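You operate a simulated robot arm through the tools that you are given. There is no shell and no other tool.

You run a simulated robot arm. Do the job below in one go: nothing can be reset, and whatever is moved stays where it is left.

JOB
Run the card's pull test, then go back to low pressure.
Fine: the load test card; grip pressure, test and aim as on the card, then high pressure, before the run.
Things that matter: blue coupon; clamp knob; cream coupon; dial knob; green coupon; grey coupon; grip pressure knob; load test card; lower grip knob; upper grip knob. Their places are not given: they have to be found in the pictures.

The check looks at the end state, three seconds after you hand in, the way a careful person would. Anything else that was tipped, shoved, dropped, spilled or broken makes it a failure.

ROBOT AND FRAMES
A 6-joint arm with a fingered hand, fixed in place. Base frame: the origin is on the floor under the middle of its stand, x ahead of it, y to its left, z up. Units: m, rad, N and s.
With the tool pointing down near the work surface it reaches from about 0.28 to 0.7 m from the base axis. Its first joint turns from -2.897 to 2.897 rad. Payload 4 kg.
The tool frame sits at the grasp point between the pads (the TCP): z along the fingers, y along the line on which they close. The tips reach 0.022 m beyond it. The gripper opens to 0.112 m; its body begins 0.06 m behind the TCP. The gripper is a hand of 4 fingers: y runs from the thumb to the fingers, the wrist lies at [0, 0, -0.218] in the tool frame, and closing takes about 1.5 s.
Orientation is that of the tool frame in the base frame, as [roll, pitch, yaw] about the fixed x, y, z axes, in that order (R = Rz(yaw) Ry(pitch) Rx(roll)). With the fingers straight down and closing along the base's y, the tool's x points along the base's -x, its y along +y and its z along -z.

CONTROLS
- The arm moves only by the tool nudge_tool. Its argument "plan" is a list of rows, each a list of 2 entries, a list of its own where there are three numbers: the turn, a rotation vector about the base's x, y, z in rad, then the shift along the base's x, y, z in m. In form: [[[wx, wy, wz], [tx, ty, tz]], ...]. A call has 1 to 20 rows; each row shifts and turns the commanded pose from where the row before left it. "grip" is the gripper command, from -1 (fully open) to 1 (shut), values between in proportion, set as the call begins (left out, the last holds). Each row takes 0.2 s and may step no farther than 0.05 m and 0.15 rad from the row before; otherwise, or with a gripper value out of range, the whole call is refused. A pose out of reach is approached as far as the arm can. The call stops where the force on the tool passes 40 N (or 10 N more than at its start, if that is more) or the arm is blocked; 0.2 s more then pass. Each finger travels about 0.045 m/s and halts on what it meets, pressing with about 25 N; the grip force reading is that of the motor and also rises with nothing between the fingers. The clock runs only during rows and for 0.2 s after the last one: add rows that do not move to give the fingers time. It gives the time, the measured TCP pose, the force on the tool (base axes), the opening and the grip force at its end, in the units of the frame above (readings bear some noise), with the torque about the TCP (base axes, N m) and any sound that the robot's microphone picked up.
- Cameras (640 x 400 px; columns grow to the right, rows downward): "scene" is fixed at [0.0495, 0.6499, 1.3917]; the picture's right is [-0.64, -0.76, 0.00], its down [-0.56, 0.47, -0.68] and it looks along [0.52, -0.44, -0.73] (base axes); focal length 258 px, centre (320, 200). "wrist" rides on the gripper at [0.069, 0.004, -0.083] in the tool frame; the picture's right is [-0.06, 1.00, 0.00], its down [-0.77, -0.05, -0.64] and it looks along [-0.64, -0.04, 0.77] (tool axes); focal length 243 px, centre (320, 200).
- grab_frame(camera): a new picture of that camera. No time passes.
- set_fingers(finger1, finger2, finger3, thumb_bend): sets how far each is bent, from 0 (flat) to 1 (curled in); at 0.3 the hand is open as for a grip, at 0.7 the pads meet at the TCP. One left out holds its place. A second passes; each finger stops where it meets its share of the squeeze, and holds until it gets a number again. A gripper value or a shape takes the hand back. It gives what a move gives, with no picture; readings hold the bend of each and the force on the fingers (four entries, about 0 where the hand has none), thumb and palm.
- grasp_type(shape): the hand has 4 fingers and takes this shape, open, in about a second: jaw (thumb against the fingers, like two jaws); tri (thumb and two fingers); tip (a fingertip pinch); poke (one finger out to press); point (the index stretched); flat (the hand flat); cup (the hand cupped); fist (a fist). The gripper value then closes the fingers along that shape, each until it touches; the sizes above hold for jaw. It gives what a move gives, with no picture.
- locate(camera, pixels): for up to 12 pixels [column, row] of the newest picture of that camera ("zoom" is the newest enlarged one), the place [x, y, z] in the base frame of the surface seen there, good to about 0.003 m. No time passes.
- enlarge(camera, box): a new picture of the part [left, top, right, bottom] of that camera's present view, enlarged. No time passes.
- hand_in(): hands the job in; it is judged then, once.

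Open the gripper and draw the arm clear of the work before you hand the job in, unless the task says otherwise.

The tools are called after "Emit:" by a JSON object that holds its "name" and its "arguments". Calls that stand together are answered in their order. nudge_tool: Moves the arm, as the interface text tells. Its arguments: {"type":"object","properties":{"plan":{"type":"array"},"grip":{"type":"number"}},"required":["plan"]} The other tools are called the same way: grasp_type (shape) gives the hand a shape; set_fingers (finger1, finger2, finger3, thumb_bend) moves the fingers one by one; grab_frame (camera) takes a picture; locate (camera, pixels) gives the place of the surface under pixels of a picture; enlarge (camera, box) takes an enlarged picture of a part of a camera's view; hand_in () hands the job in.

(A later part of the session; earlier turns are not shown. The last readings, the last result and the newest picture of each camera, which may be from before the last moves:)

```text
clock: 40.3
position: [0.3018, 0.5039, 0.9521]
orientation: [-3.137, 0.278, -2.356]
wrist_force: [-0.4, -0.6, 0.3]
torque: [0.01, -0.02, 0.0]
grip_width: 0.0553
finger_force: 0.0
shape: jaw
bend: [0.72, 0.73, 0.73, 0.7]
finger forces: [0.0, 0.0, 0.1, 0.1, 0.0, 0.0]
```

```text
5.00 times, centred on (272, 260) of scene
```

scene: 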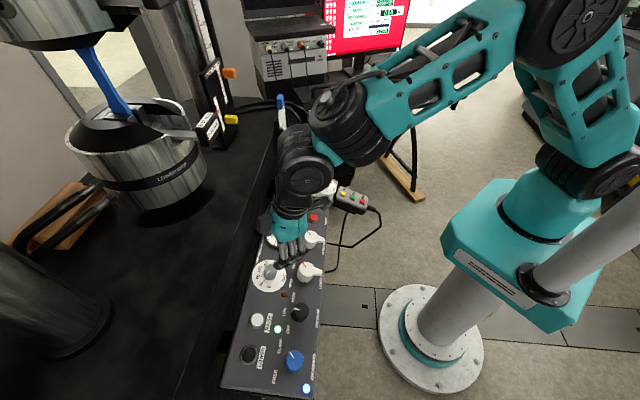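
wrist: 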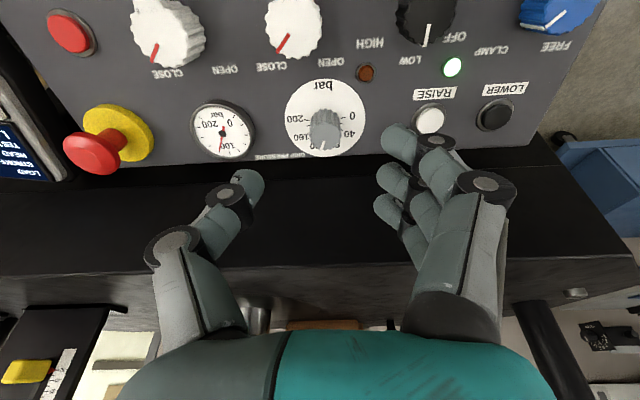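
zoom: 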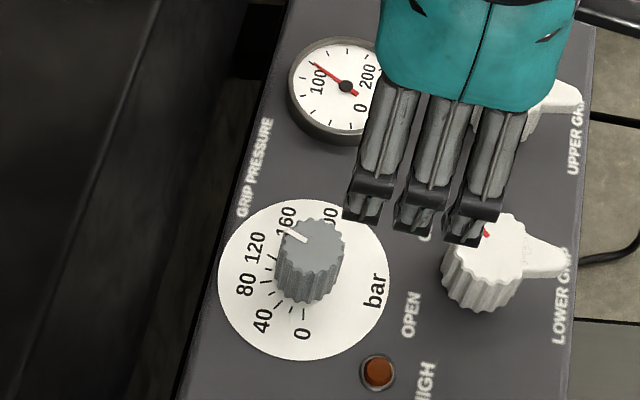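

The needle sits exactly on the 120 bar tick (ticks every 20 bar). Next the black PRESSURE knob near (0.237,0.554,0.819): HIGH lies clockwise from LOW, so I hover above it with the hand pre-turned 30° counterclockwise.

Emit:
{"name": "nudge_tool", "arguments": {"plan": [[[-0.0255, -0.0255, 0.1259], [-0.0208, 0.0077, 0]], [[-0.0255, -0.0255, 0.1259], [-0.0208, 0.0077, 0]], [[-0.0255, -0.0255, 0.1259], [-0.0208, 0.0077, 0]], [[-0.0255, -0.0255, 0.1259], [-0.0208, 0.0077, 0]], [[0, 0, 0], [0, 0, -0.037]], [[0, 0, 0], [0, 0, 0]]], "grip": -0.1}}

Emit:
{"name": "grab_frame", "arguments": {"camera": "wrist"}}

Emit:
{"name": "enlarge", "arguments": {"camera": "wrist", "box": [250, 50, 390, 180]}}

Emit:
{"name": "grab_frame", "arguments": {"camera": "scene"}}

```text
clock: 41.7
position: [0.2189, 0.5339, 0.9159]
orientation: [-2.996, 0.241, -1.815]
wrist_force: [0.0, -0.7, 0.4]
torque: [0.01, 0.01, 0.01]
grip_width: 0.061
finger_force: 0.0
shape: jaw
bend: [0.72, 0.72, 0.72, 0.7]
finger forces: [0.0, 0.0, 0.0, 0.0, 0.1, 0.0]
```

```text
taken
```

wrist: 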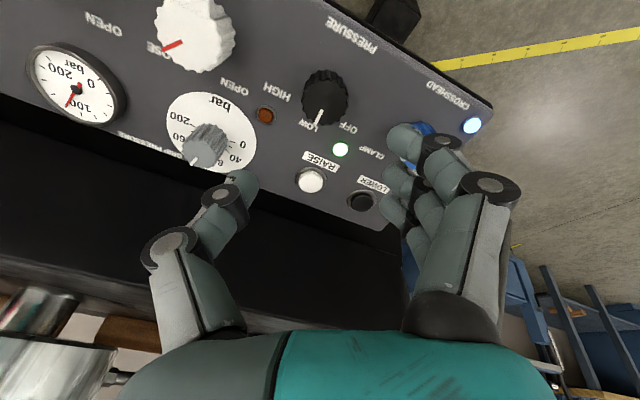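

```text
3.08 times, centred on (320, 115) of wrist
```

zoom: 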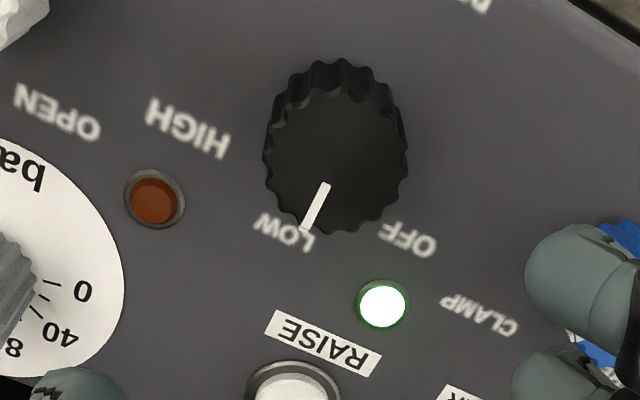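

```text
taken
```

scene: 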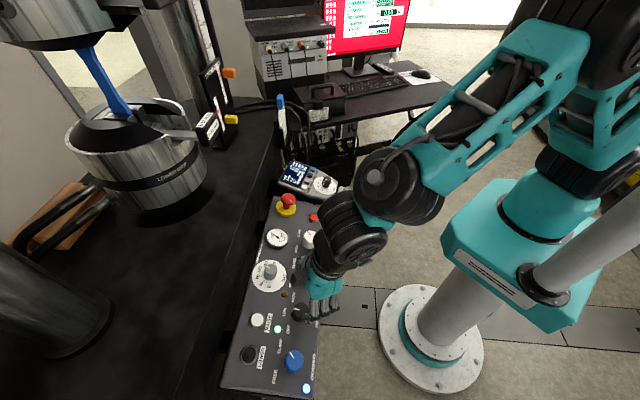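

I measure the black knob's top (zoom centre about (335,162)) and the bare panel around it.

Emit:
{"name": "locate", "arguments": {"camera": "zoom", "pixels": [[335, 162], [310, 160], [360, 160], [335, 130], [335, 195], [290, 150], [385, 160], [230, 200], [440, 150], [335, 260], [335, 40], [210, 100]]}}

```text
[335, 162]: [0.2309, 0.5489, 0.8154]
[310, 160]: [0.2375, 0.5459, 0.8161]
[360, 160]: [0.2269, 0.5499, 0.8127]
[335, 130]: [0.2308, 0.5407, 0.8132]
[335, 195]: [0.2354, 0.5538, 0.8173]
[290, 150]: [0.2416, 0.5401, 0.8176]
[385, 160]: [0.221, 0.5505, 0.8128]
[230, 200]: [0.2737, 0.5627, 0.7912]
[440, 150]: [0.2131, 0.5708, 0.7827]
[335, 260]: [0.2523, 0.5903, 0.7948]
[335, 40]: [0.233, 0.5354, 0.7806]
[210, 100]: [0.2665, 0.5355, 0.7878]
```

Knob top is at about (0.232,0.548,0.815), 35 mm wide, 31 mm tall. I shift (-6.5,-6.7,-2.7) mm onto its axis and go down to 6 cm above it.

Emit:
{"name": "nudge_tool", "arguments": {"plan": [[[0, 0, 0], [-0.0065, -0.0067, -0.0027]], [[0, 0, 0], [0.0082, 0.0082, -0.0407]], [[0, 0, 0], [0, 0, 0]]], "grip": -0.2}}

Emit:
{"name": "grab_frame", "arguments": {"camera": "wrist"}}

Emit:
{"name": "enlarge", "arguments": {"camera": "wrist", "box": [250, 80, 390, 200]}}

Emit:
{"name": "locate", "arguments": {"camera": "wrist", "pixels": [[320, 140], [312, 140], [328, 140], [320, 132], [320, 148], [305, 138], [335, 138]]}}

```text
clock: 42.5
position: [0.2196, 0.5353, 0.8728]
orientation: [-2.997, 0.242, -1.818]
wrist_force: [-0.5, 0.0, -0.9]
torque: [0.01, 0.0, -0.02]
grip_width: 0.0667
finger_force: 0.0
shape: jaw
bend: [0.71, 0.71, 0.71, 0.7]
finger forces: [0.0, 0.0, 0.0, 0.0, 0.1, 0.1]
```

```text
taken
```

wrist: 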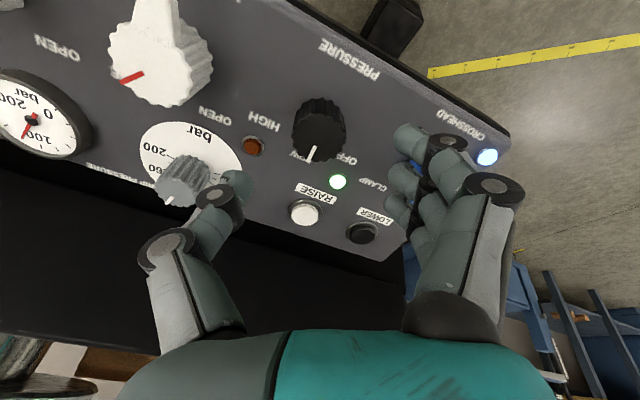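

```text
3.33 times, centred on (320, 140) of wrist
```

zoom: 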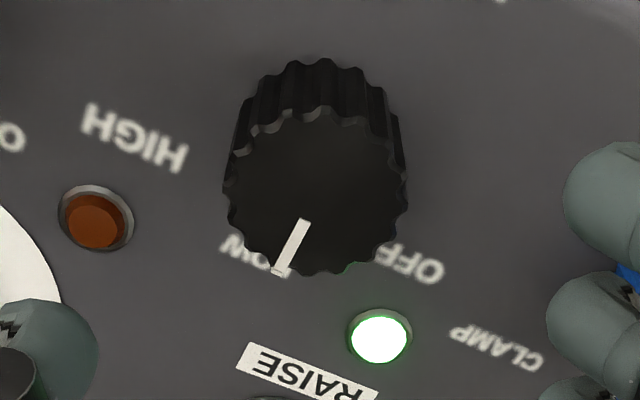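

```text
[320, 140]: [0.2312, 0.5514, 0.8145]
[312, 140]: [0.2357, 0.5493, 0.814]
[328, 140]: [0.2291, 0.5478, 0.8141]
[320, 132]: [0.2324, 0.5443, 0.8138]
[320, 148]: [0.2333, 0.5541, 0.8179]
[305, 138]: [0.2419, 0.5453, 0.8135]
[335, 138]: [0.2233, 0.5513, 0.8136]
```

The knob centre is at (318.8,137.4), aligned. I go down 6.35 cm and close on it.

Emit:
{"name": "nudge_tool", "arguments": {"plan": [[[0, 0, 0], [0.0041, 0.0041, -0.0203]], [[0, 0, 0], [0.0041, 0.0041, -0.0203]], [[0, 0, 0], [0.0042, 0.0042, -0.0204]], [[0, 0, 0], [0, 0, 0]]]}}

Emit:
{"name": "grab_frame", "arguments": {"camera": "wrist"}}

Emit:
{"name": "enlarge", "arguments": {"camera": "scene", "box": [220, 240, 340, 400]}}

```text
clock: 43.5
position: [0.233, 0.5495, 0.8106]
orientation: [-2.997, 0.242, -1.819]
wrist_force: [-0.1, -0.2, -0.5]
torque: [-0.02, -0.02, -0.02]
grip_width: 0.0668
finger_force: 0.0
shape: jaw
bend: [0.71, 0.71, 0.71, 0.7]
finger forces: [0.0, 0.0, 0.0, 0.1, 0.1, 0.0]
```

```text
taken
```

wrist: 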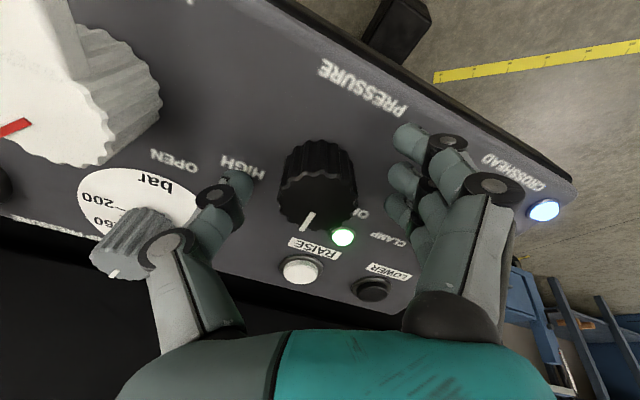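

```text
2.50 times, centred on (280, 320) of scene
```

zoom: 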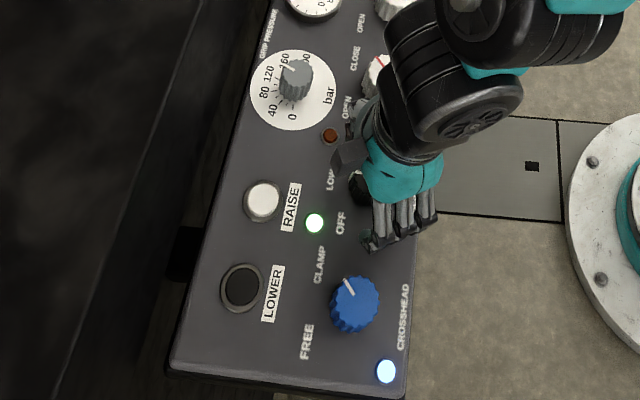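

The knob is centred between thumb and fingers with neighbours clear. I close on it.

Emit:
{"name": "nudge_tool", "arguments": {"plan": [[[0, 0, 0], [0, 0, 0]], [[0, 0, 0], [0, 0, 0]], [[0, 0, 0], [0, 0, 0]], [[0, 0, 0], [0, 0, 0]], [[0, 0, 0], [0, 0, 0]]], "grip": 0.6}}

Emit:
{"name": "enlarge", "arguments": {"camera": "wrist", "box": [120, 100, 460, 300]}}

```text
clock: 44.7
position: [0.2331, 0.5475, 0.8111]
orientation: [-2.996, 0.24, -1.817]
wrist_force: [1.5, 1.7, -2.9]
torque: [-0.01, 0.03, 0.0]
grip_width: 0.0227
finger_force: 25.1
shape: jaw
bend: [0.71, 0.73, 0.71, 0.7]
finger forces: [7.3, 7.8, 8.1, 0.0, 22.3, 0.0]
```

```text
1.88 times, centred on (290, 200) of wrist
```

zoom: 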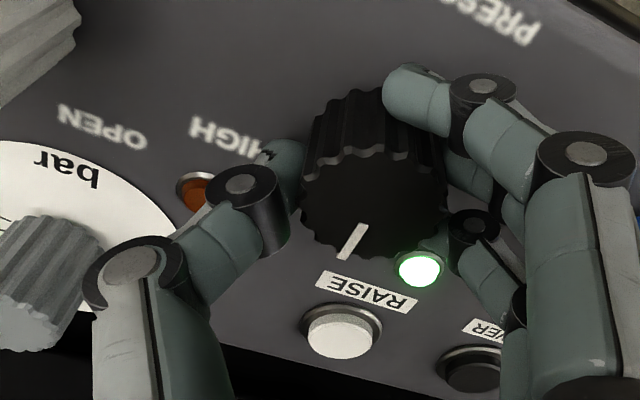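

Balanced grip (7-8 N per finger, thumb 22 N). I turn 30° clockwise and check the lamps and screen.

Emit:
{"name": "nudge_tool", "arguments": {"plan": [[[0.0204, 0.0204, -0.1006], [0, 0, 0]], [[0.0204, 0.0204, -0.1006], [0, 0, 0]], [[0.0204, 0.0204, -0.1006], [0, 0, 0]], [[0.0204, 0.0204, -0.1006], [0, 0, 0]], [[0.0204, 0.0204, -0.1006], [0, 0, 0]], [[0, 0, 0], [0, 0, 0]]]}}

Emit:
{"name": "grab_frame", "arguments": {"camera": "scene"}}

Emit:
{"name": "enlarge", "arguments": {"camera": "scene", "box": [270, 150, 350, 220]}}

Emit:
{"name": "enlarge", "arguments": {"camera": "wrist", "box": [120, 50, 460, 300]}}

```text
clock: 46.1
position: [0.2346, 0.548, 0.8105]
orientation: [-3.141, 0.283, -2.358]
wrist_force: [1.9, 4.0, -0.3]
torque: [0.04, -0.05, 0.0]
grip_width: 0.0226
finger_force: 24.7
shape: jaw
bend: [0.71, 0.73, 0.71, 0.7]
finger forces: [6.9, 8.1, 9.3, 0.1, 22.3, 0.1]
```

```text
taken
```

scene: 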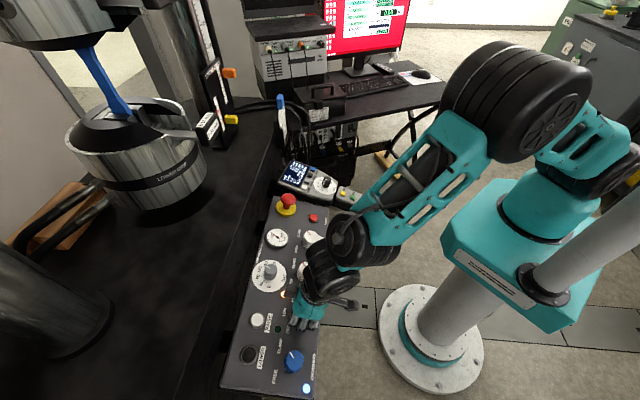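

```text
5.71 times, centred on (310, 185) of scene
```

zoom: 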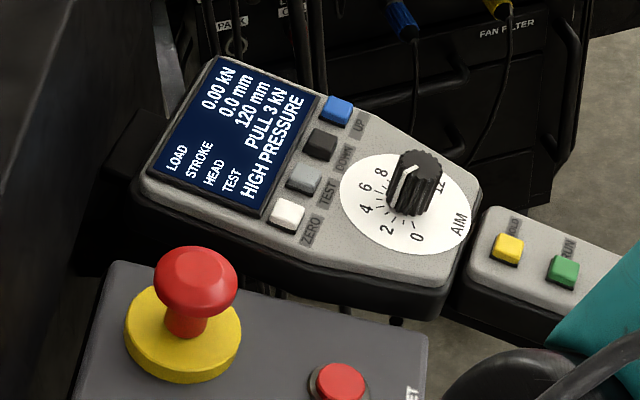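

```text
1.60 times, centred on (290, 175) of wrist
```

zoom: 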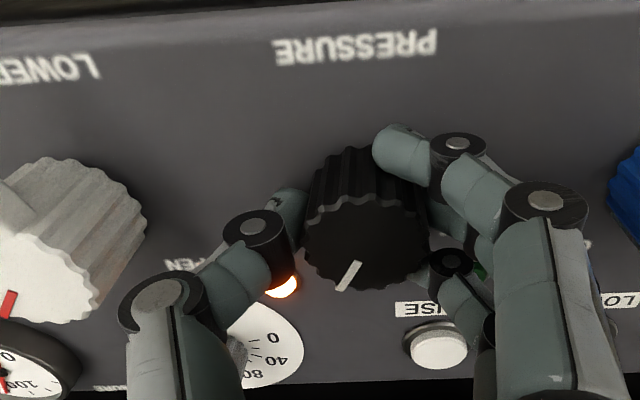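

The screen now reads "HIGH PRESSURE" and the orange HIGH lamp is lit. I turn 15° more so the knob sits firmly at HIGH.

Emit:
{"name": "nudge_tool", "arguments": {"plan": [[[0.0204, 0.0204, -0.1006], [0, 0, 0]], [[0.0204, 0.0204, -0.1006], [0, 0, 0]], [[0.0102, 0.0102, -0.0503], [0, 0, 0]], [[0, 0, 0], [0, 0, 0]]]}}

Emit:
{"name": "enlarge", "arguments": {"camera": "wrist", "box": [120, 50, 460, 300]}}

```text
clock: 47.1
position: [0.2331, 0.5496, 0.8101]
orientation: [3.067, 0.271, -2.63]
wrist_force: [7.0, 7.1, 1.4]
torque: [0.1, -0.11, -0.04]
grip_width: 0.0222
finger_force: 24.6
shape: jaw
bend: [0.71, 0.73, 0.71, 0.7]
finger forces: [6.6, 8.8, 12.5, 0.0, 21.9, 0.0]
```

```text
1.60 times, centred on (290, 175) of wrist
```

zoom: 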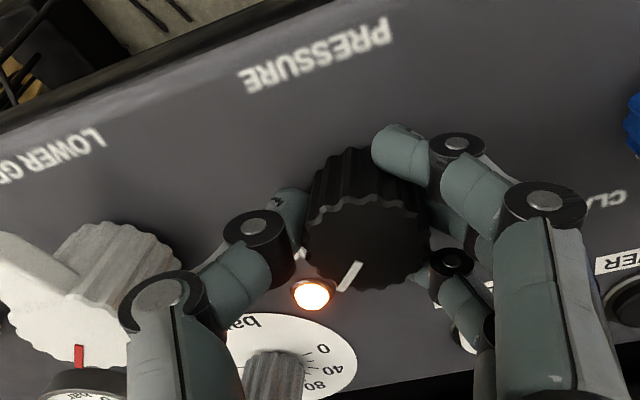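

The HIGH lamp is bright. I open slightly and rise straight off the knob, then check the screen and the machine.

Emit:
{"name": "nudge_tool", "arguments": {"plan": [[[0, 0, 0], [0, 0, 0]], [[0, 0, 0], [0, 0, 0]], [[0, 0, 0], [0, 0, 0]], [[0, 0, 0], [0, 0, 0]]], "grip": 0.1}}

Emit:
{"name": "nudge_tool", "arguments": {"plan": [[[0, 0, 0], [-0.0039, -0.0039, 0.0192]], [[0, 0, 0], [-0.0059, -0.0059, 0.0288]], [[0, 0, 0], [-0.0078, -0.0078, 0.0384]], [[0, 0, 0], [-0.0078, -0.0078, 0.0384]], [[0, 0, 0], [0, 0, 0]]]}}

Emit:
{"name": "grab_frame", "arguments": {"camera": "wrist"}}

Emit:
{"name": "grab_frame", "arguments": {"camera": "scene"}}

Emit:
{"name": "enlarge", "arguments": {"camera": "scene", "box": [270, 150, 350, 220]}}

```text
clock: 48.1
position: [0.2318, 0.5484, 0.8112]
orientation: [3.069, 0.268, -2.629]
wrist_force: [-0.9, 0.3, -0.4]
torque: [0.02, 0.01, 0.03]
grip_width: 0.0499
finger_force: 0.1
shape: jaw
bend: [0.73, 0.73, 0.73, 0.7]
finger forces: [0.1, 0.1, 0.0, 0.0, 0.0, 0.1]
```

```text
clock: 49.3
position: [0.2064, 0.5231, 0.9362]
orientation: [3.07, 0.269, -2.628]
wrist_force: [0.3, -0.6, 0.2]
torque: [-0.02, 0.02, 0.02]
grip_width: 0.0498
finger_force: 0.1
shape: jaw
bend: [0.73, 0.73, 0.73, 0.7]
finger forces: [0.0, 0.0, 0.0, 0.0, 0.0, 0.0]
```

```text
taken
```

wrist: 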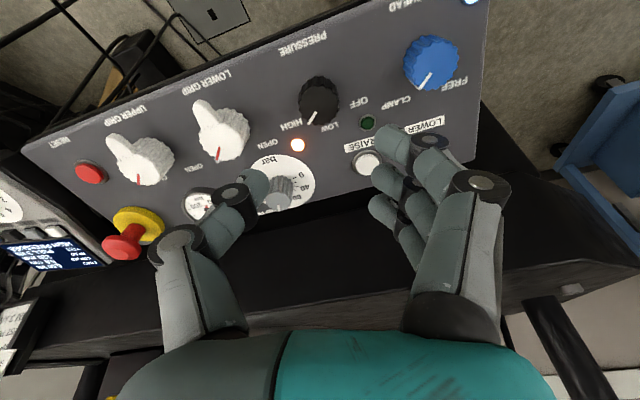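

```text
taken
```

scene: 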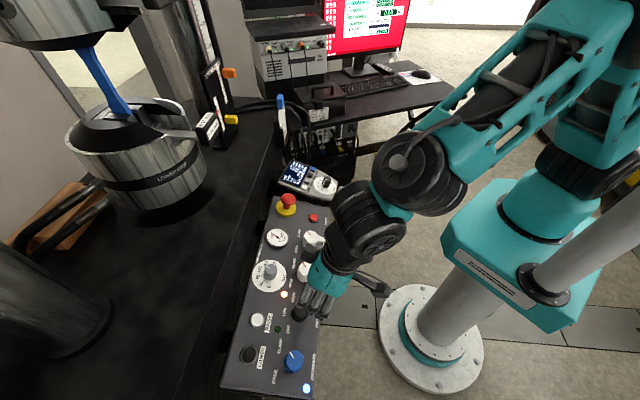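

```text
5.71 times, centred on (310, 185) of scene
```

zoom: 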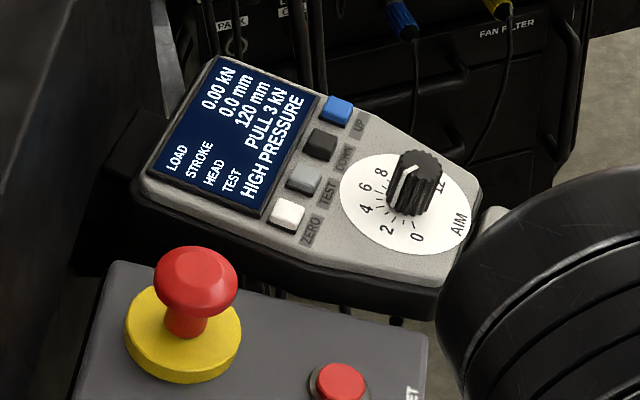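

Screen: "PULL 3 kN / HIGH PRESSURE", gauge 120 bar; all set for the run. I form the single poking index again (others curled) in free air here.

Emit:
{"name": "nudge_tool", "arguments": {"plan": [[[0, 0, 0], [-0.01, -0.01, 0.04]], [[0, 0, 0], [0, 0, 0]]]}}

Emit:
{"name": "set_fingers", "arguments": {"finger1": 0.5, "finger2": 1.0, "finger3": 1.0, "thumb_bend": 0.6}}

Emit:
{"name": "set_fingers", "arguments": {"finger1": 0.5, "finger2": 1.0, "finger3": 1.0, "thumb_bend": 0.9}}

Emit:
{"name": "grab_frame", "arguments": {"camera": "wrist"}}

```text
clock: 49.9
position: [0.1977, 0.5116, 0.9764]
orientation: [3.07, 0.27, -2.629]
wrist_force: [-0.3, 0.6, -0.3]
torque: [0.03, 0.0, 0.0]
grip_width: 0.0496
finger_force: 0.0
shape: jaw
bend: [0.73, 0.73, 0.73, 0.7]
finger forces: [0.0, 0.2, 0.0, 0.1, 0.1, 0.0]
```

```text
clock: 50.9
position: [0.1973, 0.5132, 0.9748]
orientation: [3.071, 0.271, -2.629]
wrist_force: [-0.4, -0.1, 0.2]
torque: [-0.01, 0.02, 0.01]
grip_width: 0.0436
finger_force: 0.0
shape: fingers
bend: [0.5, 1.0, 1.0, 0.6]
finger forces: [0.0, 0.0, 0.1, 0.0, 0.0, 0.0]
```

```text
clock: 51.9
position: [0.1971, 0.5124, 0.9756]
orientation: [3.071, 0.27, -2.628]
wrist_force: [0.2, 0.0, -0.1]
torque: [0.02, 0.01, 0.01]
grip_width: 0.0232
finger_force: 0.0
shape: fingers
bend: [0.5, 1.0, 1.0, 0.83]
finger forces: [0.1, 0.1, 0.0, 0.0, 0.0, 0.1]
```

```text
taken
```

wrist: 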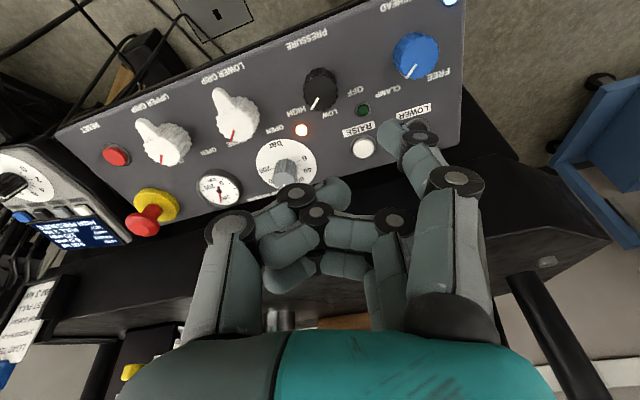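

Index is ready as before. I travel over the panel to above the RUN button, turning the hand to about -50° so the curled fingers stay clear of the AIM knob.

Emit:
{"name": "nudge_tool", "arguments": {"plan": [[[0, 0, 0], [0.0244, -0.0398, -0.0017]], [[0, 0, 0], [0.0244, -0.0398, -0.0017]], [[0, 0, 0], [0.0244, -0.0398, -0.0017]], [[0, 0, 0], [0.0244, -0.0398, -0.0017]], [[0.0238, 0.0238, -0.1174], [0.0244, -0.0398, -0.0017]], [[0.0238, 0.0238, -0.1174], [0.0244, -0.0398, -0.0017]], [[0.0238, 0.0238, -0.1174], [0.0244, -0.0398, -0.0017]], [[0.0238, 0.0238, -0.1174], [0.0244, -0.0398, -0.0017]], [[0.0238, 0.0238, -0.1174], [0.0244, -0.0398, -0.0017]], [[0, 0, 0], [0, 0, -0.045]], [[0, 0, 0], [0, 0, -0.045]], [[0, 0, 0], [0, 0, 0]]]}}

Emit:
{"name": "grab_frame", "arguments": {"camera": "wrist"}}

Emit:
{"name": "enlarge", "arguments": {"camera": "scene", "box": [290, 110, 430, 230]}}

```text
clock: 54.5
position: [0.4169, 0.1548, 0.8709]
orientation: [2.929, 0.177, 3.036]
wrist_force: [-0.5, 0.2, -1.2]
torque: [0.02, 0.02, -0.03]
grip_width: 0.0234
finger_force: 0.0
shape: fingers
bend: [0.5, 1.0, 1.0, 0.83]
finger forces: [0.0, 0.1, 0.0, 0.0, 0.0, 0.1]
```

```text
taken
```

wrist: 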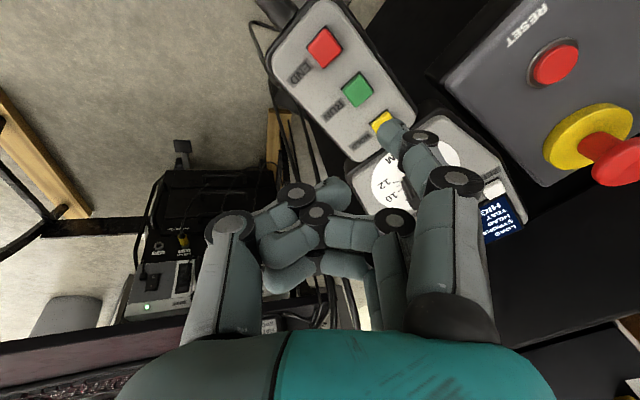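

```text
3.33 times, centred on (360, 170) of scene
```

zoom: 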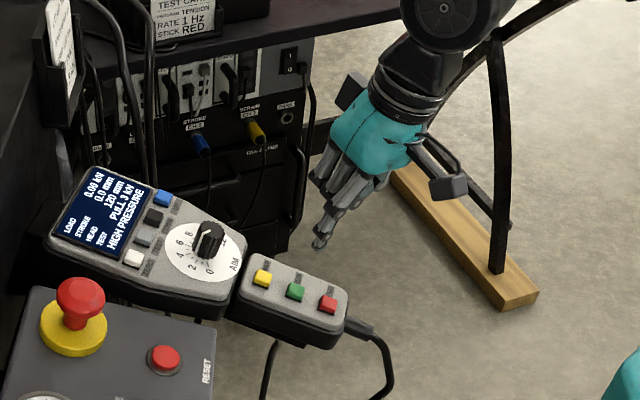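

RUN (green) is at wrist (357,90), HOLD (yellow) at (380,122), tip at (392,132). I locate them to line up.

Emit:
{"name": "locate", "arguments": {"camera": "wrist", "pixels": [[357, 90], [350, 93], [364, 87], [357, 84], [357, 97], [324, 47], [382, 120], [386, 126], [390, 135], [340, 70], [370, 105]]}}

Emit:
{"name": "enlarge", "arguments": {"camera": "wrist", "box": [300, 30, 440, 170]}}

```text
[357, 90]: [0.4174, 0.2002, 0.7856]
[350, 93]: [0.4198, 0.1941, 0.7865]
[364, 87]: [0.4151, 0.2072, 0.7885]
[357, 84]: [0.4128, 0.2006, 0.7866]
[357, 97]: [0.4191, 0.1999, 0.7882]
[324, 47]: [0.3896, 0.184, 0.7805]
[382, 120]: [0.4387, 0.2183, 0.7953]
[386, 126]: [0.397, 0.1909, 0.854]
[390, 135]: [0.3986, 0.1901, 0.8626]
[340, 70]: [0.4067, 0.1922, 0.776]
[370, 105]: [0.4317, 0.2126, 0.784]
```

```text
2.86 times, centred on (370, 100) of wrist
```

zoom: 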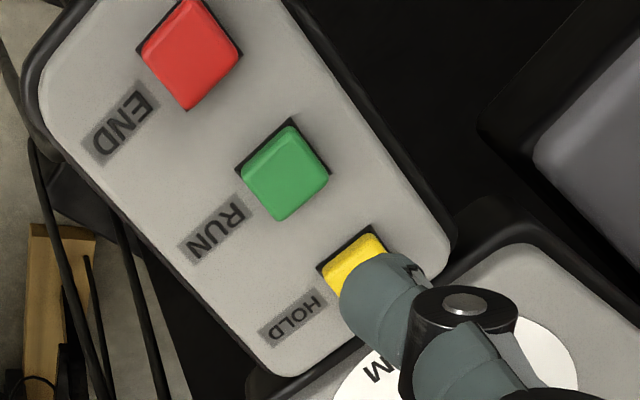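

The tip is about 6.2 cm above RUN and 3 mm off in y. I correct and go down 5 cm, then look again.

Emit:
{"name": "nudge_tool", "arguments": {"plan": [[[0, 0, 0], [-0.0005, -0.0025, 0]], [[0, 0, 0], [0.0049, 0.0049, -0.024]], [[0, 0, 0], [0.0049, 0.0049, -0.024]], [[0, 0, 0], [0, 0, 0]]]}}

Emit:
{"name": "grab_frame", "arguments": {"camera": "wrist"}}

Emit:
{"name": "enlarge", "arguments": {"camera": "wrist", "box": [300, 50, 440, 190]}}

Emit:
{"name": "enlarge", "arguments": {"camera": "scene", "box": [310, 140, 400, 220]}}

```text
clock: 55.5
position: [0.4264, 0.162, 0.8226]
orientation: [2.93, 0.181, 3.036]
wrist_force: [-0.5, -0.9, 0.3]
torque: [-0.01, 0.0, 0.01]
grip_width: 0.0234
finger_force: 0.0
shape: fingers
bend: [0.5, 1.0, 1.0, 0.83]
finger forces: [0.0, 0.0, 0.0, 0.0, 0.0, 0.0]
```

```text
taken
```

wrist: 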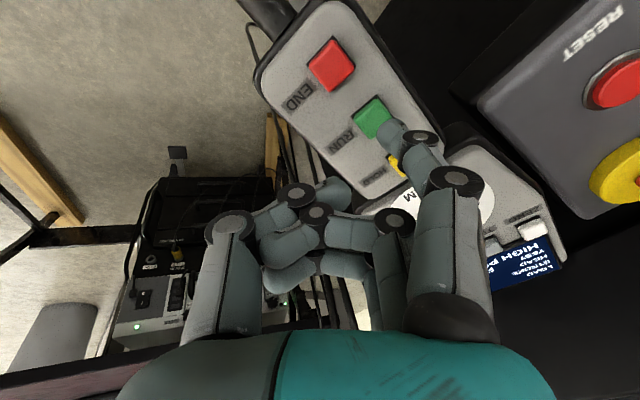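

```text
2.86 times, centred on (370, 120) of wrist
```

zoom: 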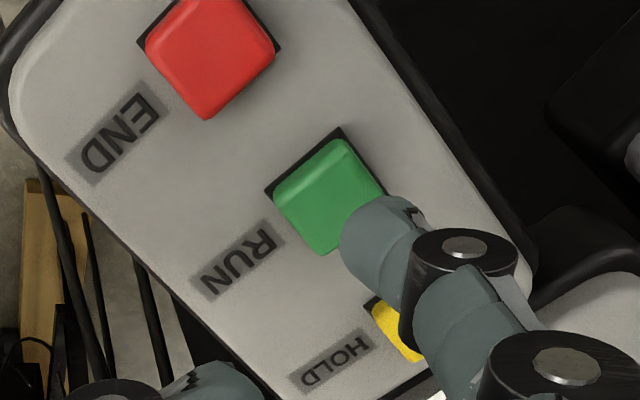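

```text
5.00 times, centred on (355, 180) of scene
```

zoom: 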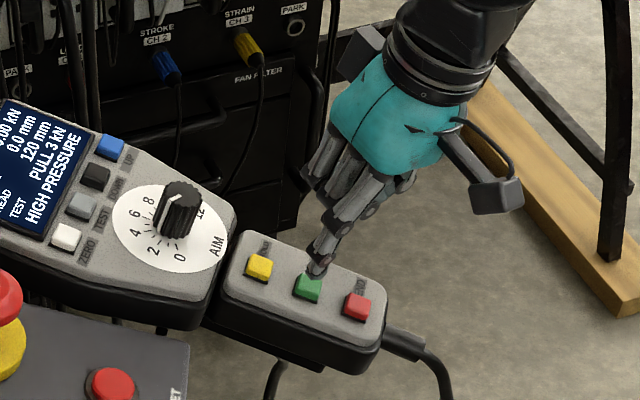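

The tip is right over RUN, about 12 mm above. I go down and press in 2 mm steps.

Emit:
{"name": "nudge_tool", "arguments": {"plan": [[[0, 0, 0], [0.002, 0.002, -0.0096]], [[0, 0, 0], [0.0004, 0.0004, -0.0019]], [[0, 0, 0], [0.0004, 0.0004, -0.0019]], [[0, 0, 0], [0.0004, 0.0004, -0.0019]], [[0, 0, 0], [0, 0, 0]]]}}

Emit:
{"name": "enlarge", "arguments": {"camera": "scene", "box": [270, 140, 400, 220]}}

```text
clock: 56.7
position: [0.4298, 0.1638, 0.807]
orientation: [2.929, 0.177, 3.036]
wrist_force: [-1.9, -1.8, 6.1]
torque: [0.28, 0.15, 0.09]
grip_width: 0.0232
finger_force: 3.4
shape: fingers
bend: [0.51, 1.0, 1.0, 0.83]
finger forces: [7.4, 0.1, 0.0, 0.0, 0.0, 0.0]
heard: click
```

```text
4.92 times, centred on (335, 180) of scene
```

zoom: 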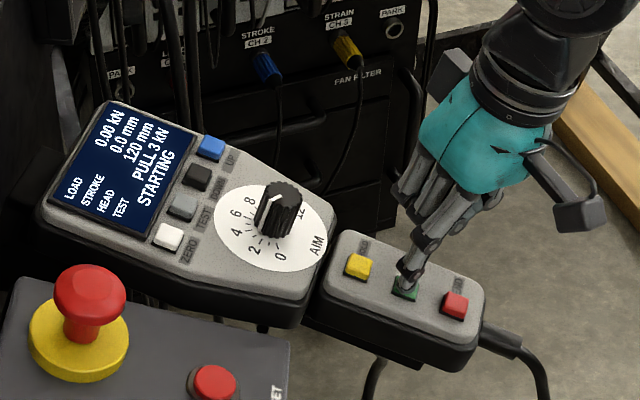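

A click, and the screen shows "STARTING". I hold still for a moment and read it again.

Emit:
{"name": "nudge_tool", "arguments": {"plan": [[[0, 0, 0], [0, 0, 0]], [[0, 0, 0], [0, 0, 0]], [[0, 0, 0], [0, 0, 0]]]}}

Emit:
{"name": "enlarge", "arguments": {"camera": "scene", "box": [270, 140, 400, 220]}}

```text
clock: 57.5
position: [0.4291, 0.1644, 0.8076]
orientation: [2.93, 0.178, 3.035]
wrist_force: [-3.4, -1.3, 6.7]
torque: [0.3, 0.15, 0.16]
grip_width: 0.0233
finger_force: 3.7
shape: fingers
bend: [0.51, 1.0, 1.0, 0.83]
finger forces: [7.8, 0.0, 0.0, 0.0, 0.0, 0.0]
```

```text
4.92 times, centred on (335, 180) of scene
```

zoom: 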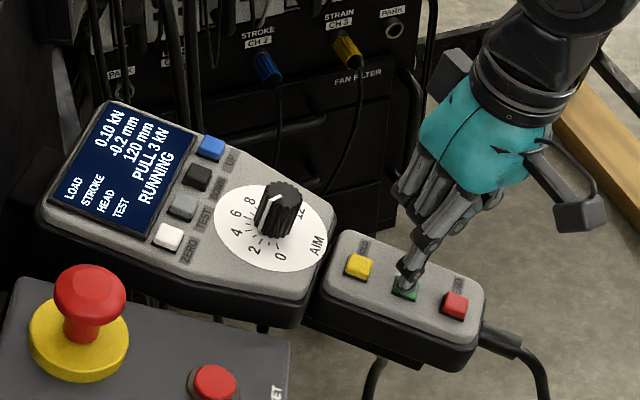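

The screen shows "RUNNING", 0.10 kN. I lift straight off the button and watch.

Emit:
{"name": "nudge_tool", "arguments": {"plan": [[[0, 0, 0], [-0.002, -0.002, 0.0096]], [[0, 0, 0], [-0.0049, -0.0049, 0.024]], [[0, 0, 0], [-0.0078, -0.0078, 0.0384]], [[0, 0, 0], [-0.0078, -0.0078, 0.0384]], [[0, 0, 0], [0, 0, 0]]]}}

Emit:
{"name": "enlarge", "arguments": {"camera": "scene", "box": [270, 140, 400, 220]}}

Emit:
{"name": "grab_frame", "arguments": {"camera": "scene"}}

```text
clock: 58.7
position: [0.4078, 0.1423, 0.9187]
orientation: [2.928, 0.178, 3.034]
wrist_force: [0.5, 0.6, 0.1]
torque: [0.04, 0.03, -0.02]
grip_width: 0.0234
finger_force: 0.0
shape: fingers
bend: [0.5, 1.0, 1.0, 0.83]
finger forces: [0.0, 0.0, 0.0, 0.0, 0.0, 0.1]
```

```text
4.92 times, centred on (335, 180) of scene
```

zoom: 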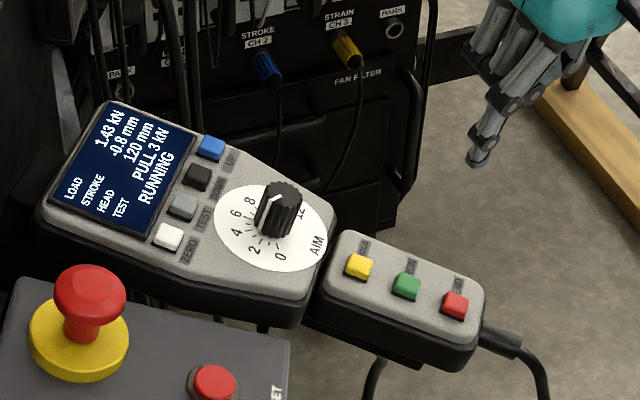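

```text
taken
```

scene: 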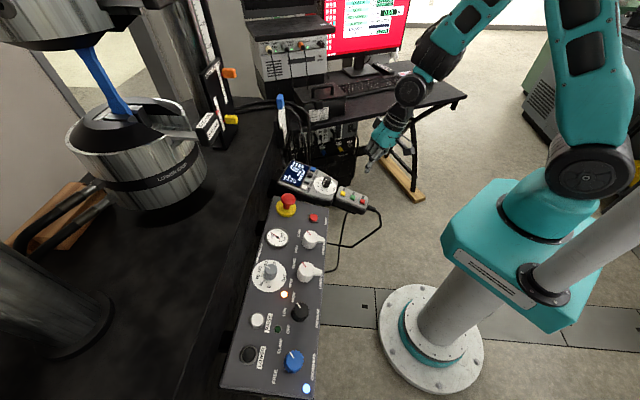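

Load is climbing (1.43 kN). I wait in place and keep reading the screen.

Emit:
{"name": "nudge_tool", "arguments": {"plan": [[[0, 0, 0], [0, 0, 0.03]], [[0, 0, 0], [0, 0, 0.03]], [[0, 0, 0], [0, 0, 0]], [[0, 0, 0], [0, 0, 0]], [[0, 0, 0], [0, 0, 0]], [[0, 0, 0], [0, 0, 0]], [[0, 0, 0], [0, 0, 0]], [[0, 0, 0], [0, 0, 0]]]}}

Emit:
{"name": "enlarge", "arguments": {"camera": "scene", "box": [270, 140, 400, 220]}}

```text
clock: 60.5
position: [0.4064, 0.1428, 0.9782]
orientation: [2.929, 0.179, 3.036]
wrist_force: [0.5, 0.5, 0.1]
torque: [-0.01, -0.01, 0.02]
grip_width: 0.0237
finger_force: 0.1
shape: fingers
bend: [0.5, 1.0, 1.0, 0.83]
finger forces: [0.0, 0.0, 0.0, 0.0, 0.0, 0.0]
```

```text
4.92 times, centred on (335, 180) of scene
```

zoom: 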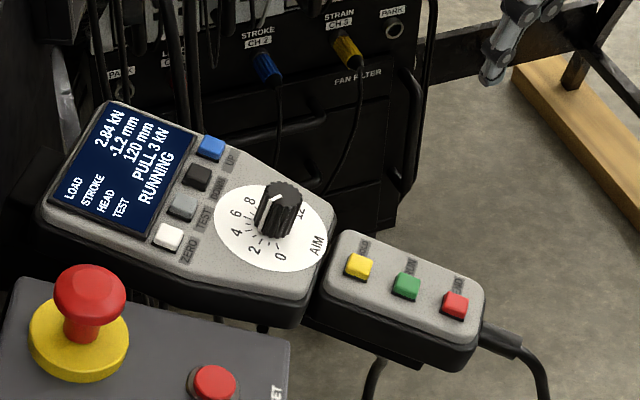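

The load is at 2.84 kN and still RUNNING. I wait a few seconds more.

Emit:
{"name": "nudge_tool", "arguments": {"plan": [[[0, 0, 0], [0, 0, 0]], [[0, 0, 0], [0, 0, 0]], [[0, 0, 0], [0, 0, 0]], [[0, 0, 0], [0, 0, 0]], [[0, 0, 0], [0, 0, 0]], [[0, 0, 0], [0, 0, 0]], [[0, 0, 0], [0, 0, 0]], [[0, 0, 0], [0, 0, 0]]]}}

Emit:
{"name": "enlarge", "arguments": {"camera": "scene", "box": [270, 140, 400, 220]}}

Emit:
{"name": "enlarge", "arguments": {"camera": "scene", "box": [60, 20, 240, 200]}}

```text
clock: 62.3
position: [0.4076, 0.143, 0.9787]
orientation: [2.929, 0.177, 3.035]
wrist_force: [0.0, -0.5, -0.2]
torque: [-0.04, -0.01, 0.01]
grip_width: 0.0236
finger_force: 0.0
shape: fingers
bend: [0.5, 1.0, 1.0, 0.83]
finger forces: [0.0, 0.0, 0.1, 0.0, 0.0, 0.1]
```

```text
4.92 times, centred on (335, 180) of scene
```

zoom: 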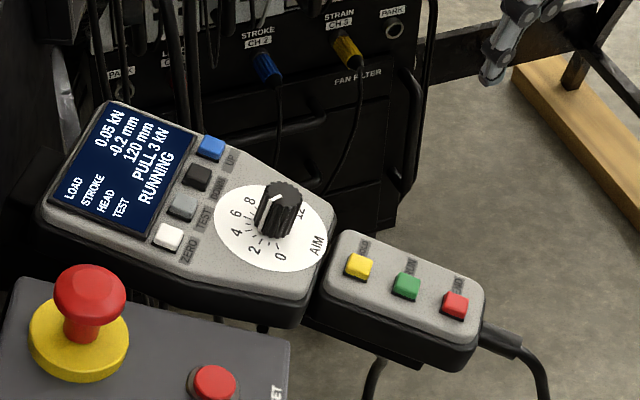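

```text
2.22 times, centred on (150, 110) of scene
```

zoom: 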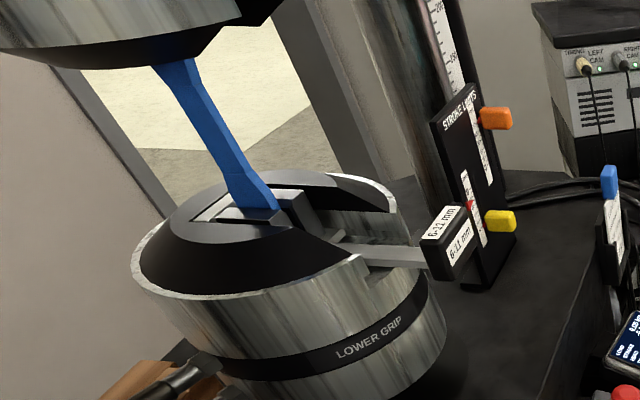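

The load came back down to 0.05 kN (returning); still "RUNNING". I wait a bit more for the end of the test.

Emit:
{"name": "nudge_tool", "arguments": {"plan": [[[0, 0, 0], [0, 0, 0]], [[0, 0, 0], [0, 0, 0]], [[0, 0, 0], [0, 0, 0]], [[0, 0, 0], [0, 0, 0]], [[0, 0, 0], [0, 0, 0]]]}}

Emit:
{"name": "enlarge", "arguments": {"camera": "scene", "box": [270, 140, 400, 220]}}

```text
clock: 63.5
position: [0.4087, 0.1427, 0.9781]
orientation: [2.929, 0.177, 3.034]
wrist_force: [0.3, 0.7, -0.3]
torque: [0.0, -0.04, 0.0]
grip_width: 0.0236
finger_force: 0.0
shape: fingers
bend: [0.5, 1.0, 1.0, 0.83]
finger forces: [0.1, 0.1, 0.1, 0.1, 0.0, 0.0]
```

```text
4.92 times, centred on (335, 180) of scene
```

zoom: 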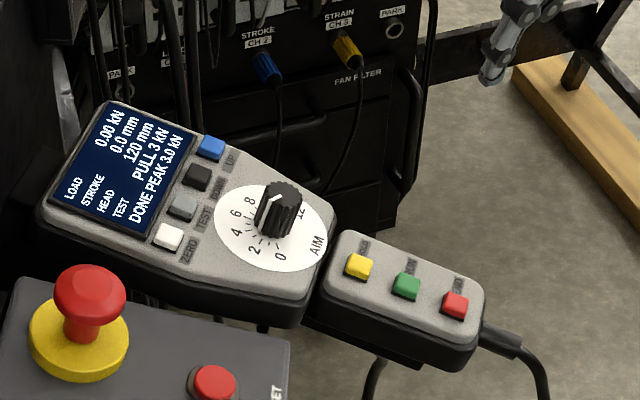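

The screen reads "DONE PEAK 3.0 kN". Now back to LOW: I open the hand to jaw here in free air, then travel back above the PRESSURE knob.

Emit:
{"name": "grasp_type", "arguments": {"shape": "jaw"}}

Emit:
{"name": "nudge_tool", "arguments": {"plan": [[[0, 0, 0], [-0.0225, 0.0423, 0]], [[0, 0, 0], [-0.0225, 0.0423, 0]], [[0, 0, 0], [-0.0225, 0.0423, 0]], [[0, 0, 0], [-0.0225, 0.0423, 0]], [[-0.0238, -0.0238, 0.1174], [-0.0225, 0.0423, 0]], [[-0.0238, -0.0238, 0.1174], [-0.0225, 0.0423, 0]], [[-0.0238, -0.0238, 0.1174], [-0.0225, 0.0423, 0]], [[-0.0238, -0.0238, 0.1174], [-0.0225, 0.0423, 0]], [[-0.0238, -0.0238, 0.1174], [-0.0225, 0.0423, 0]], [[0, 0, 0], [0, 0, -0.042]], [[0, 0, 0], [0, 0, 0]]], "grip": -0.1}}

Emit:
{"name": "grab_frame", "arguments": {"camera": "wrist"}}

Emit:
{"name": "enlarge", "arguments": {"camera": "wrist", "box": [250, 50, 390, 170]}}

```text
clock: 64.4
position: [0.406, 0.1421, 0.978]
orientation: [2.928, 0.176, 3.035]
wrist_force: [-0.1, -0.1, -0.5]
torque: [0.01, 0.03, 0.01]
grip_width: 0.1118
finger_force: 0.1
shape: jaw
bend: [0.3, 0.3, 0.3, 0.3]
finger forces: [0.0, 0.0, 0.1, 0.0, 0.1, 0.1]
```

```text
clock: 66.8
position: [0.2051, 0.5242, 0.9345]
orientation: [3.07, 0.271, -2.629]
wrist_force: [-0.5, 0.7, 0.1]
torque: [0.0, -0.02, -0.02]
grip_width: 0.0622
finger_force: 0.0
shape: jaw
bend: [0.72, 0.72, 0.72, 0.7]
finger forces: [0.0, 0.1, 0.0, 0.0, 0.1, 0.0]
```

```text
taken
```

wrist: 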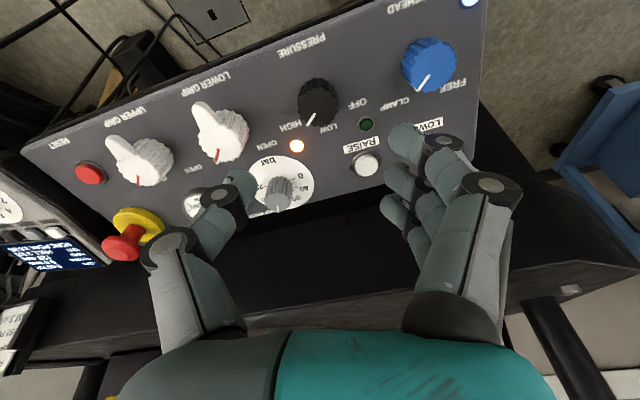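

```text
3.33 times, centred on (320, 110) of wrist
```

zoom: 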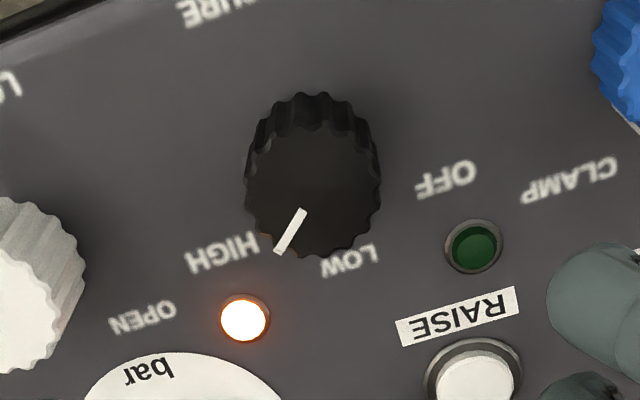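

The mark is at HIGH and the knob is at (317.9,106.7), about 2 mm off axis. I correct, narrow the opening to ~55 mm and go to 6 cm above.

Emit:
{"name": "nudge_tool", "arguments": {"plan": [[[0, 0, 0], [0.002, -0.0005, 0]], [[0, 0, 0], [0.0063, 0.0063, -0.0313]], [[0, 0, 0], [0.0064, 0.0064, -0.0314]], [[0, 0, 0], [0, 0, 0]]], "grip": 0.0}}

Emit:
{"name": "grab_frame", "arguments": {"camera": "wrist"}}

Emit:
{"name": "enlarge", "arguments": {"camera": "wrist", "box": [250, 80, 390, 200]}}

Emit:
{"name": "locate", "arguments": {"camera": "wrist", "pixels": [[320, 140], [312, 140], [328, 140], [320, 132], [320, 148], [305, 138], [335, 138]]}}

```text
clock: 67.8
position: [0.2195, 0.535, 0.8743]
orientation: [3.071, 0.271, -2.629]
wrist_force: [0.5, 1.0, 0.5]
torque: [0.01, -0.02, -0.02]
grip_width: 0.0568
finger_force: 0.1
shape: jaw
bend: [0.72, 0.72, 0.72, 0.7]
finger forces: [0.0, 0.0, 0.0, 0.1, 0.1, 0.0]
```

```text
taken
```

wrist: 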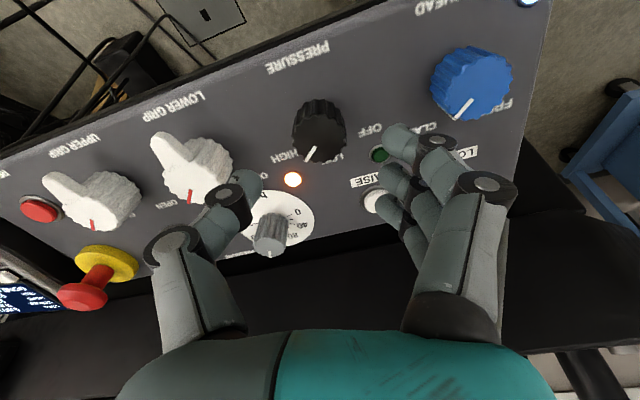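

```text
3.33 times, centred on (320, 140) of wrist
```

zoom: 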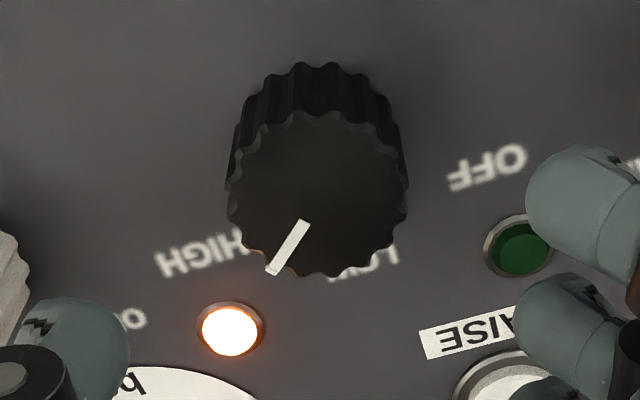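

```text
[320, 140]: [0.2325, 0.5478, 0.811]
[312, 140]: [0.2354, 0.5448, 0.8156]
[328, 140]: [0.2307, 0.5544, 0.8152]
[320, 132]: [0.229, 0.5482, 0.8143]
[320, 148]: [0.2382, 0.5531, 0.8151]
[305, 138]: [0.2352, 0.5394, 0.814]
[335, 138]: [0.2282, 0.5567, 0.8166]
```

The knob is centred at (319.4,138.2). I go down 6.5 cm, then close on it.

Emit:
{"name": "nudge_tool", "arguments": {"plan": [[[0, 0, 0], [0.0042, 0.0042, -0.0208]], [[0, 0, 0], [0.0042, 0.0042, -0.0208]], [[0, 0, 0], [0.0042, 0.0042, -0.0208]], [[0, 0, 0], [0, 0, 0]]]}}

Emit:
{"name": "grab_frame", "arguments": {"camera": "wrist"}}

```text
clock: 68.8
position: [0.2318, 0.5481, 0.8118]
orientation: [3.071, 0.27, -2.629]
wrist_force: [0.6, -0.6, 0.2]
torque: [-0.02, -0.02, -0.03]
grip_width: 0.0567
finger_force: 0.0
shape: jaw
bend: [0.72, 0.72, 0.72, 0.7]
finger forces: [0.0, 0.0, 0.0, 0.0, 0.1, 0.0]
```

```text
taken
```

wrist: 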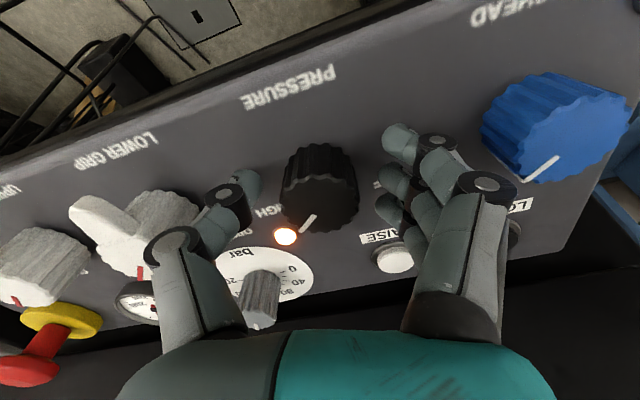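

Aligned, with no contact forces. I close on the knob.

Emit:
{"name": "nudge_tool", "arguments": {"plan": [[[0, 0, 0], [0, 0, 0]], [[0, 0, 0], [0, 0, 0]], [[0, 0, 0], [0, 0, 0]], [[0, 0, 0], [0, 0, 0]], [[0, 0, 0], [0, 0, 0]]], "grip": 0.6}}

Emit:
{"name": "enlarge", "arguments": {"camera": "wrist", "box": [220, 100, 440, 280]}}

```text
clock: 70.0
position: [0.2326, 0.5464, 0.8097]
orientation: [3.069, 0.268, -2.628]
wrist_force: [-0.9, -0.3, -2.5]
torque: [0.02, 0.0, 0.02]
grip_width: 0.0218
finger_force: 24.4
shape: jaw
bend: [0.71, 0.73, 0.72, 0.7]
finger forces: [8.4, 7.9, 9.7, 0.1, 22.2, 0.1]
```

```text
2.22 times, centred on (330, 190) of wrist
```

zoom: 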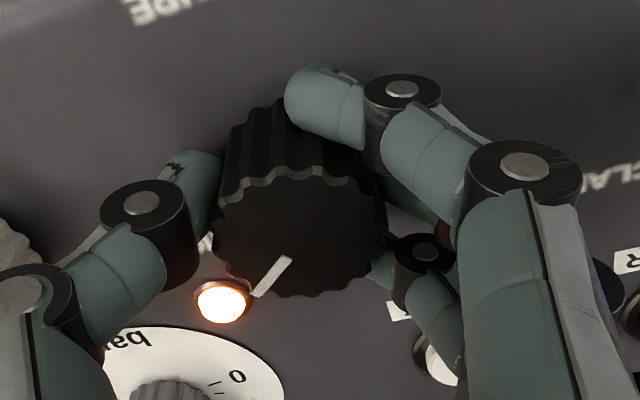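

Good balanced grip. I turn 45° counterclockwise (the same amount as before, back to LOW).

Emit:
{"name": "nudge_tool", "arguments": {"plan": [[[-0.0204, -0.0204, 0.1006], [0, 0, 0]], [[-0.0204, -0.0204, 0.1006], [0, 0, 0]], [[-0.0204, -0.0204, 0.1006], [0, 0, 0]], [[-0.0204, -0.0204, 0.1006], [0, 0, 0]], [[-0.0204, -0.0204, 0.1006], [0, 0, 0]], [[-0.0204, -0.0204, 0.1006], [0, 0, 0]], [[-0.0204, -0.0204, 0.1006], [0, 0, 0]], [[-0.0102, -0.0102, 0.0503], [0, 0, 0]], [[0, 0, 0], [0, 0, 0]]]}}

Emit:
{"name": "grab_frame", "arguments": {"camera": "scene"}}

Emit:
{"name": "enlarge", "arguments": {"camera": "scene", "box": [270, 150, 350, 220]}}

Emit:
{"name": "enlarge", "arguments": {"camera": "wrist", "box": [220, 100, 440, 280]}}

```text
clock: 72.0
position: [0.2324, 0.5472, 0.8112]
orientation: [-2.997, 0.24, -1.817]
wrist_force: [4.5, -18.2, 0.0]
torque: [-0.28, -0.04, -0.1]
grip_width: 0.0221
finger_force: 25.1
shape: jaw
bend: [0.71, 0.74, 0.72, 0.7]
finger forces: [18.5, 7.1, 8.1, 0.1, 28.8, 0.0]
```

```text
taken
```

scene: 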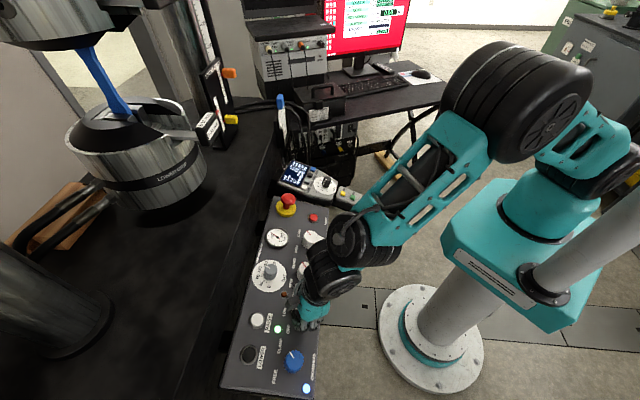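

```text
5.71 times, centred on (310, 185) of scene
```

zoom: 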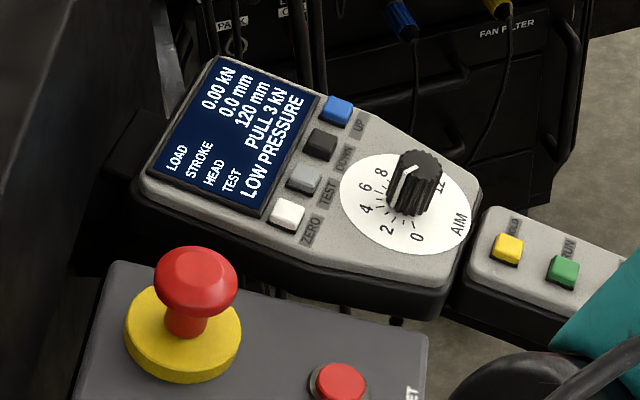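

```text
2.22 times, centred on (330, 190) of wrist
```

zoom: 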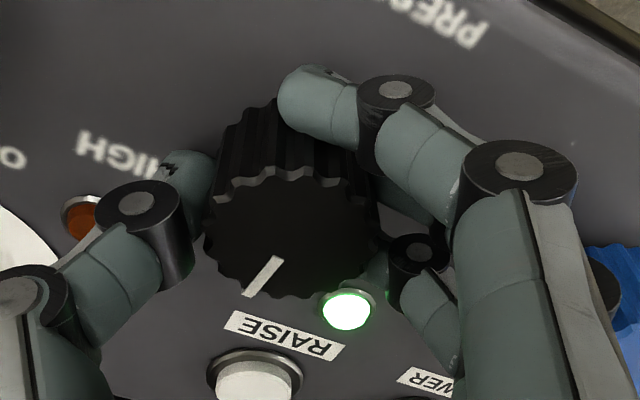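

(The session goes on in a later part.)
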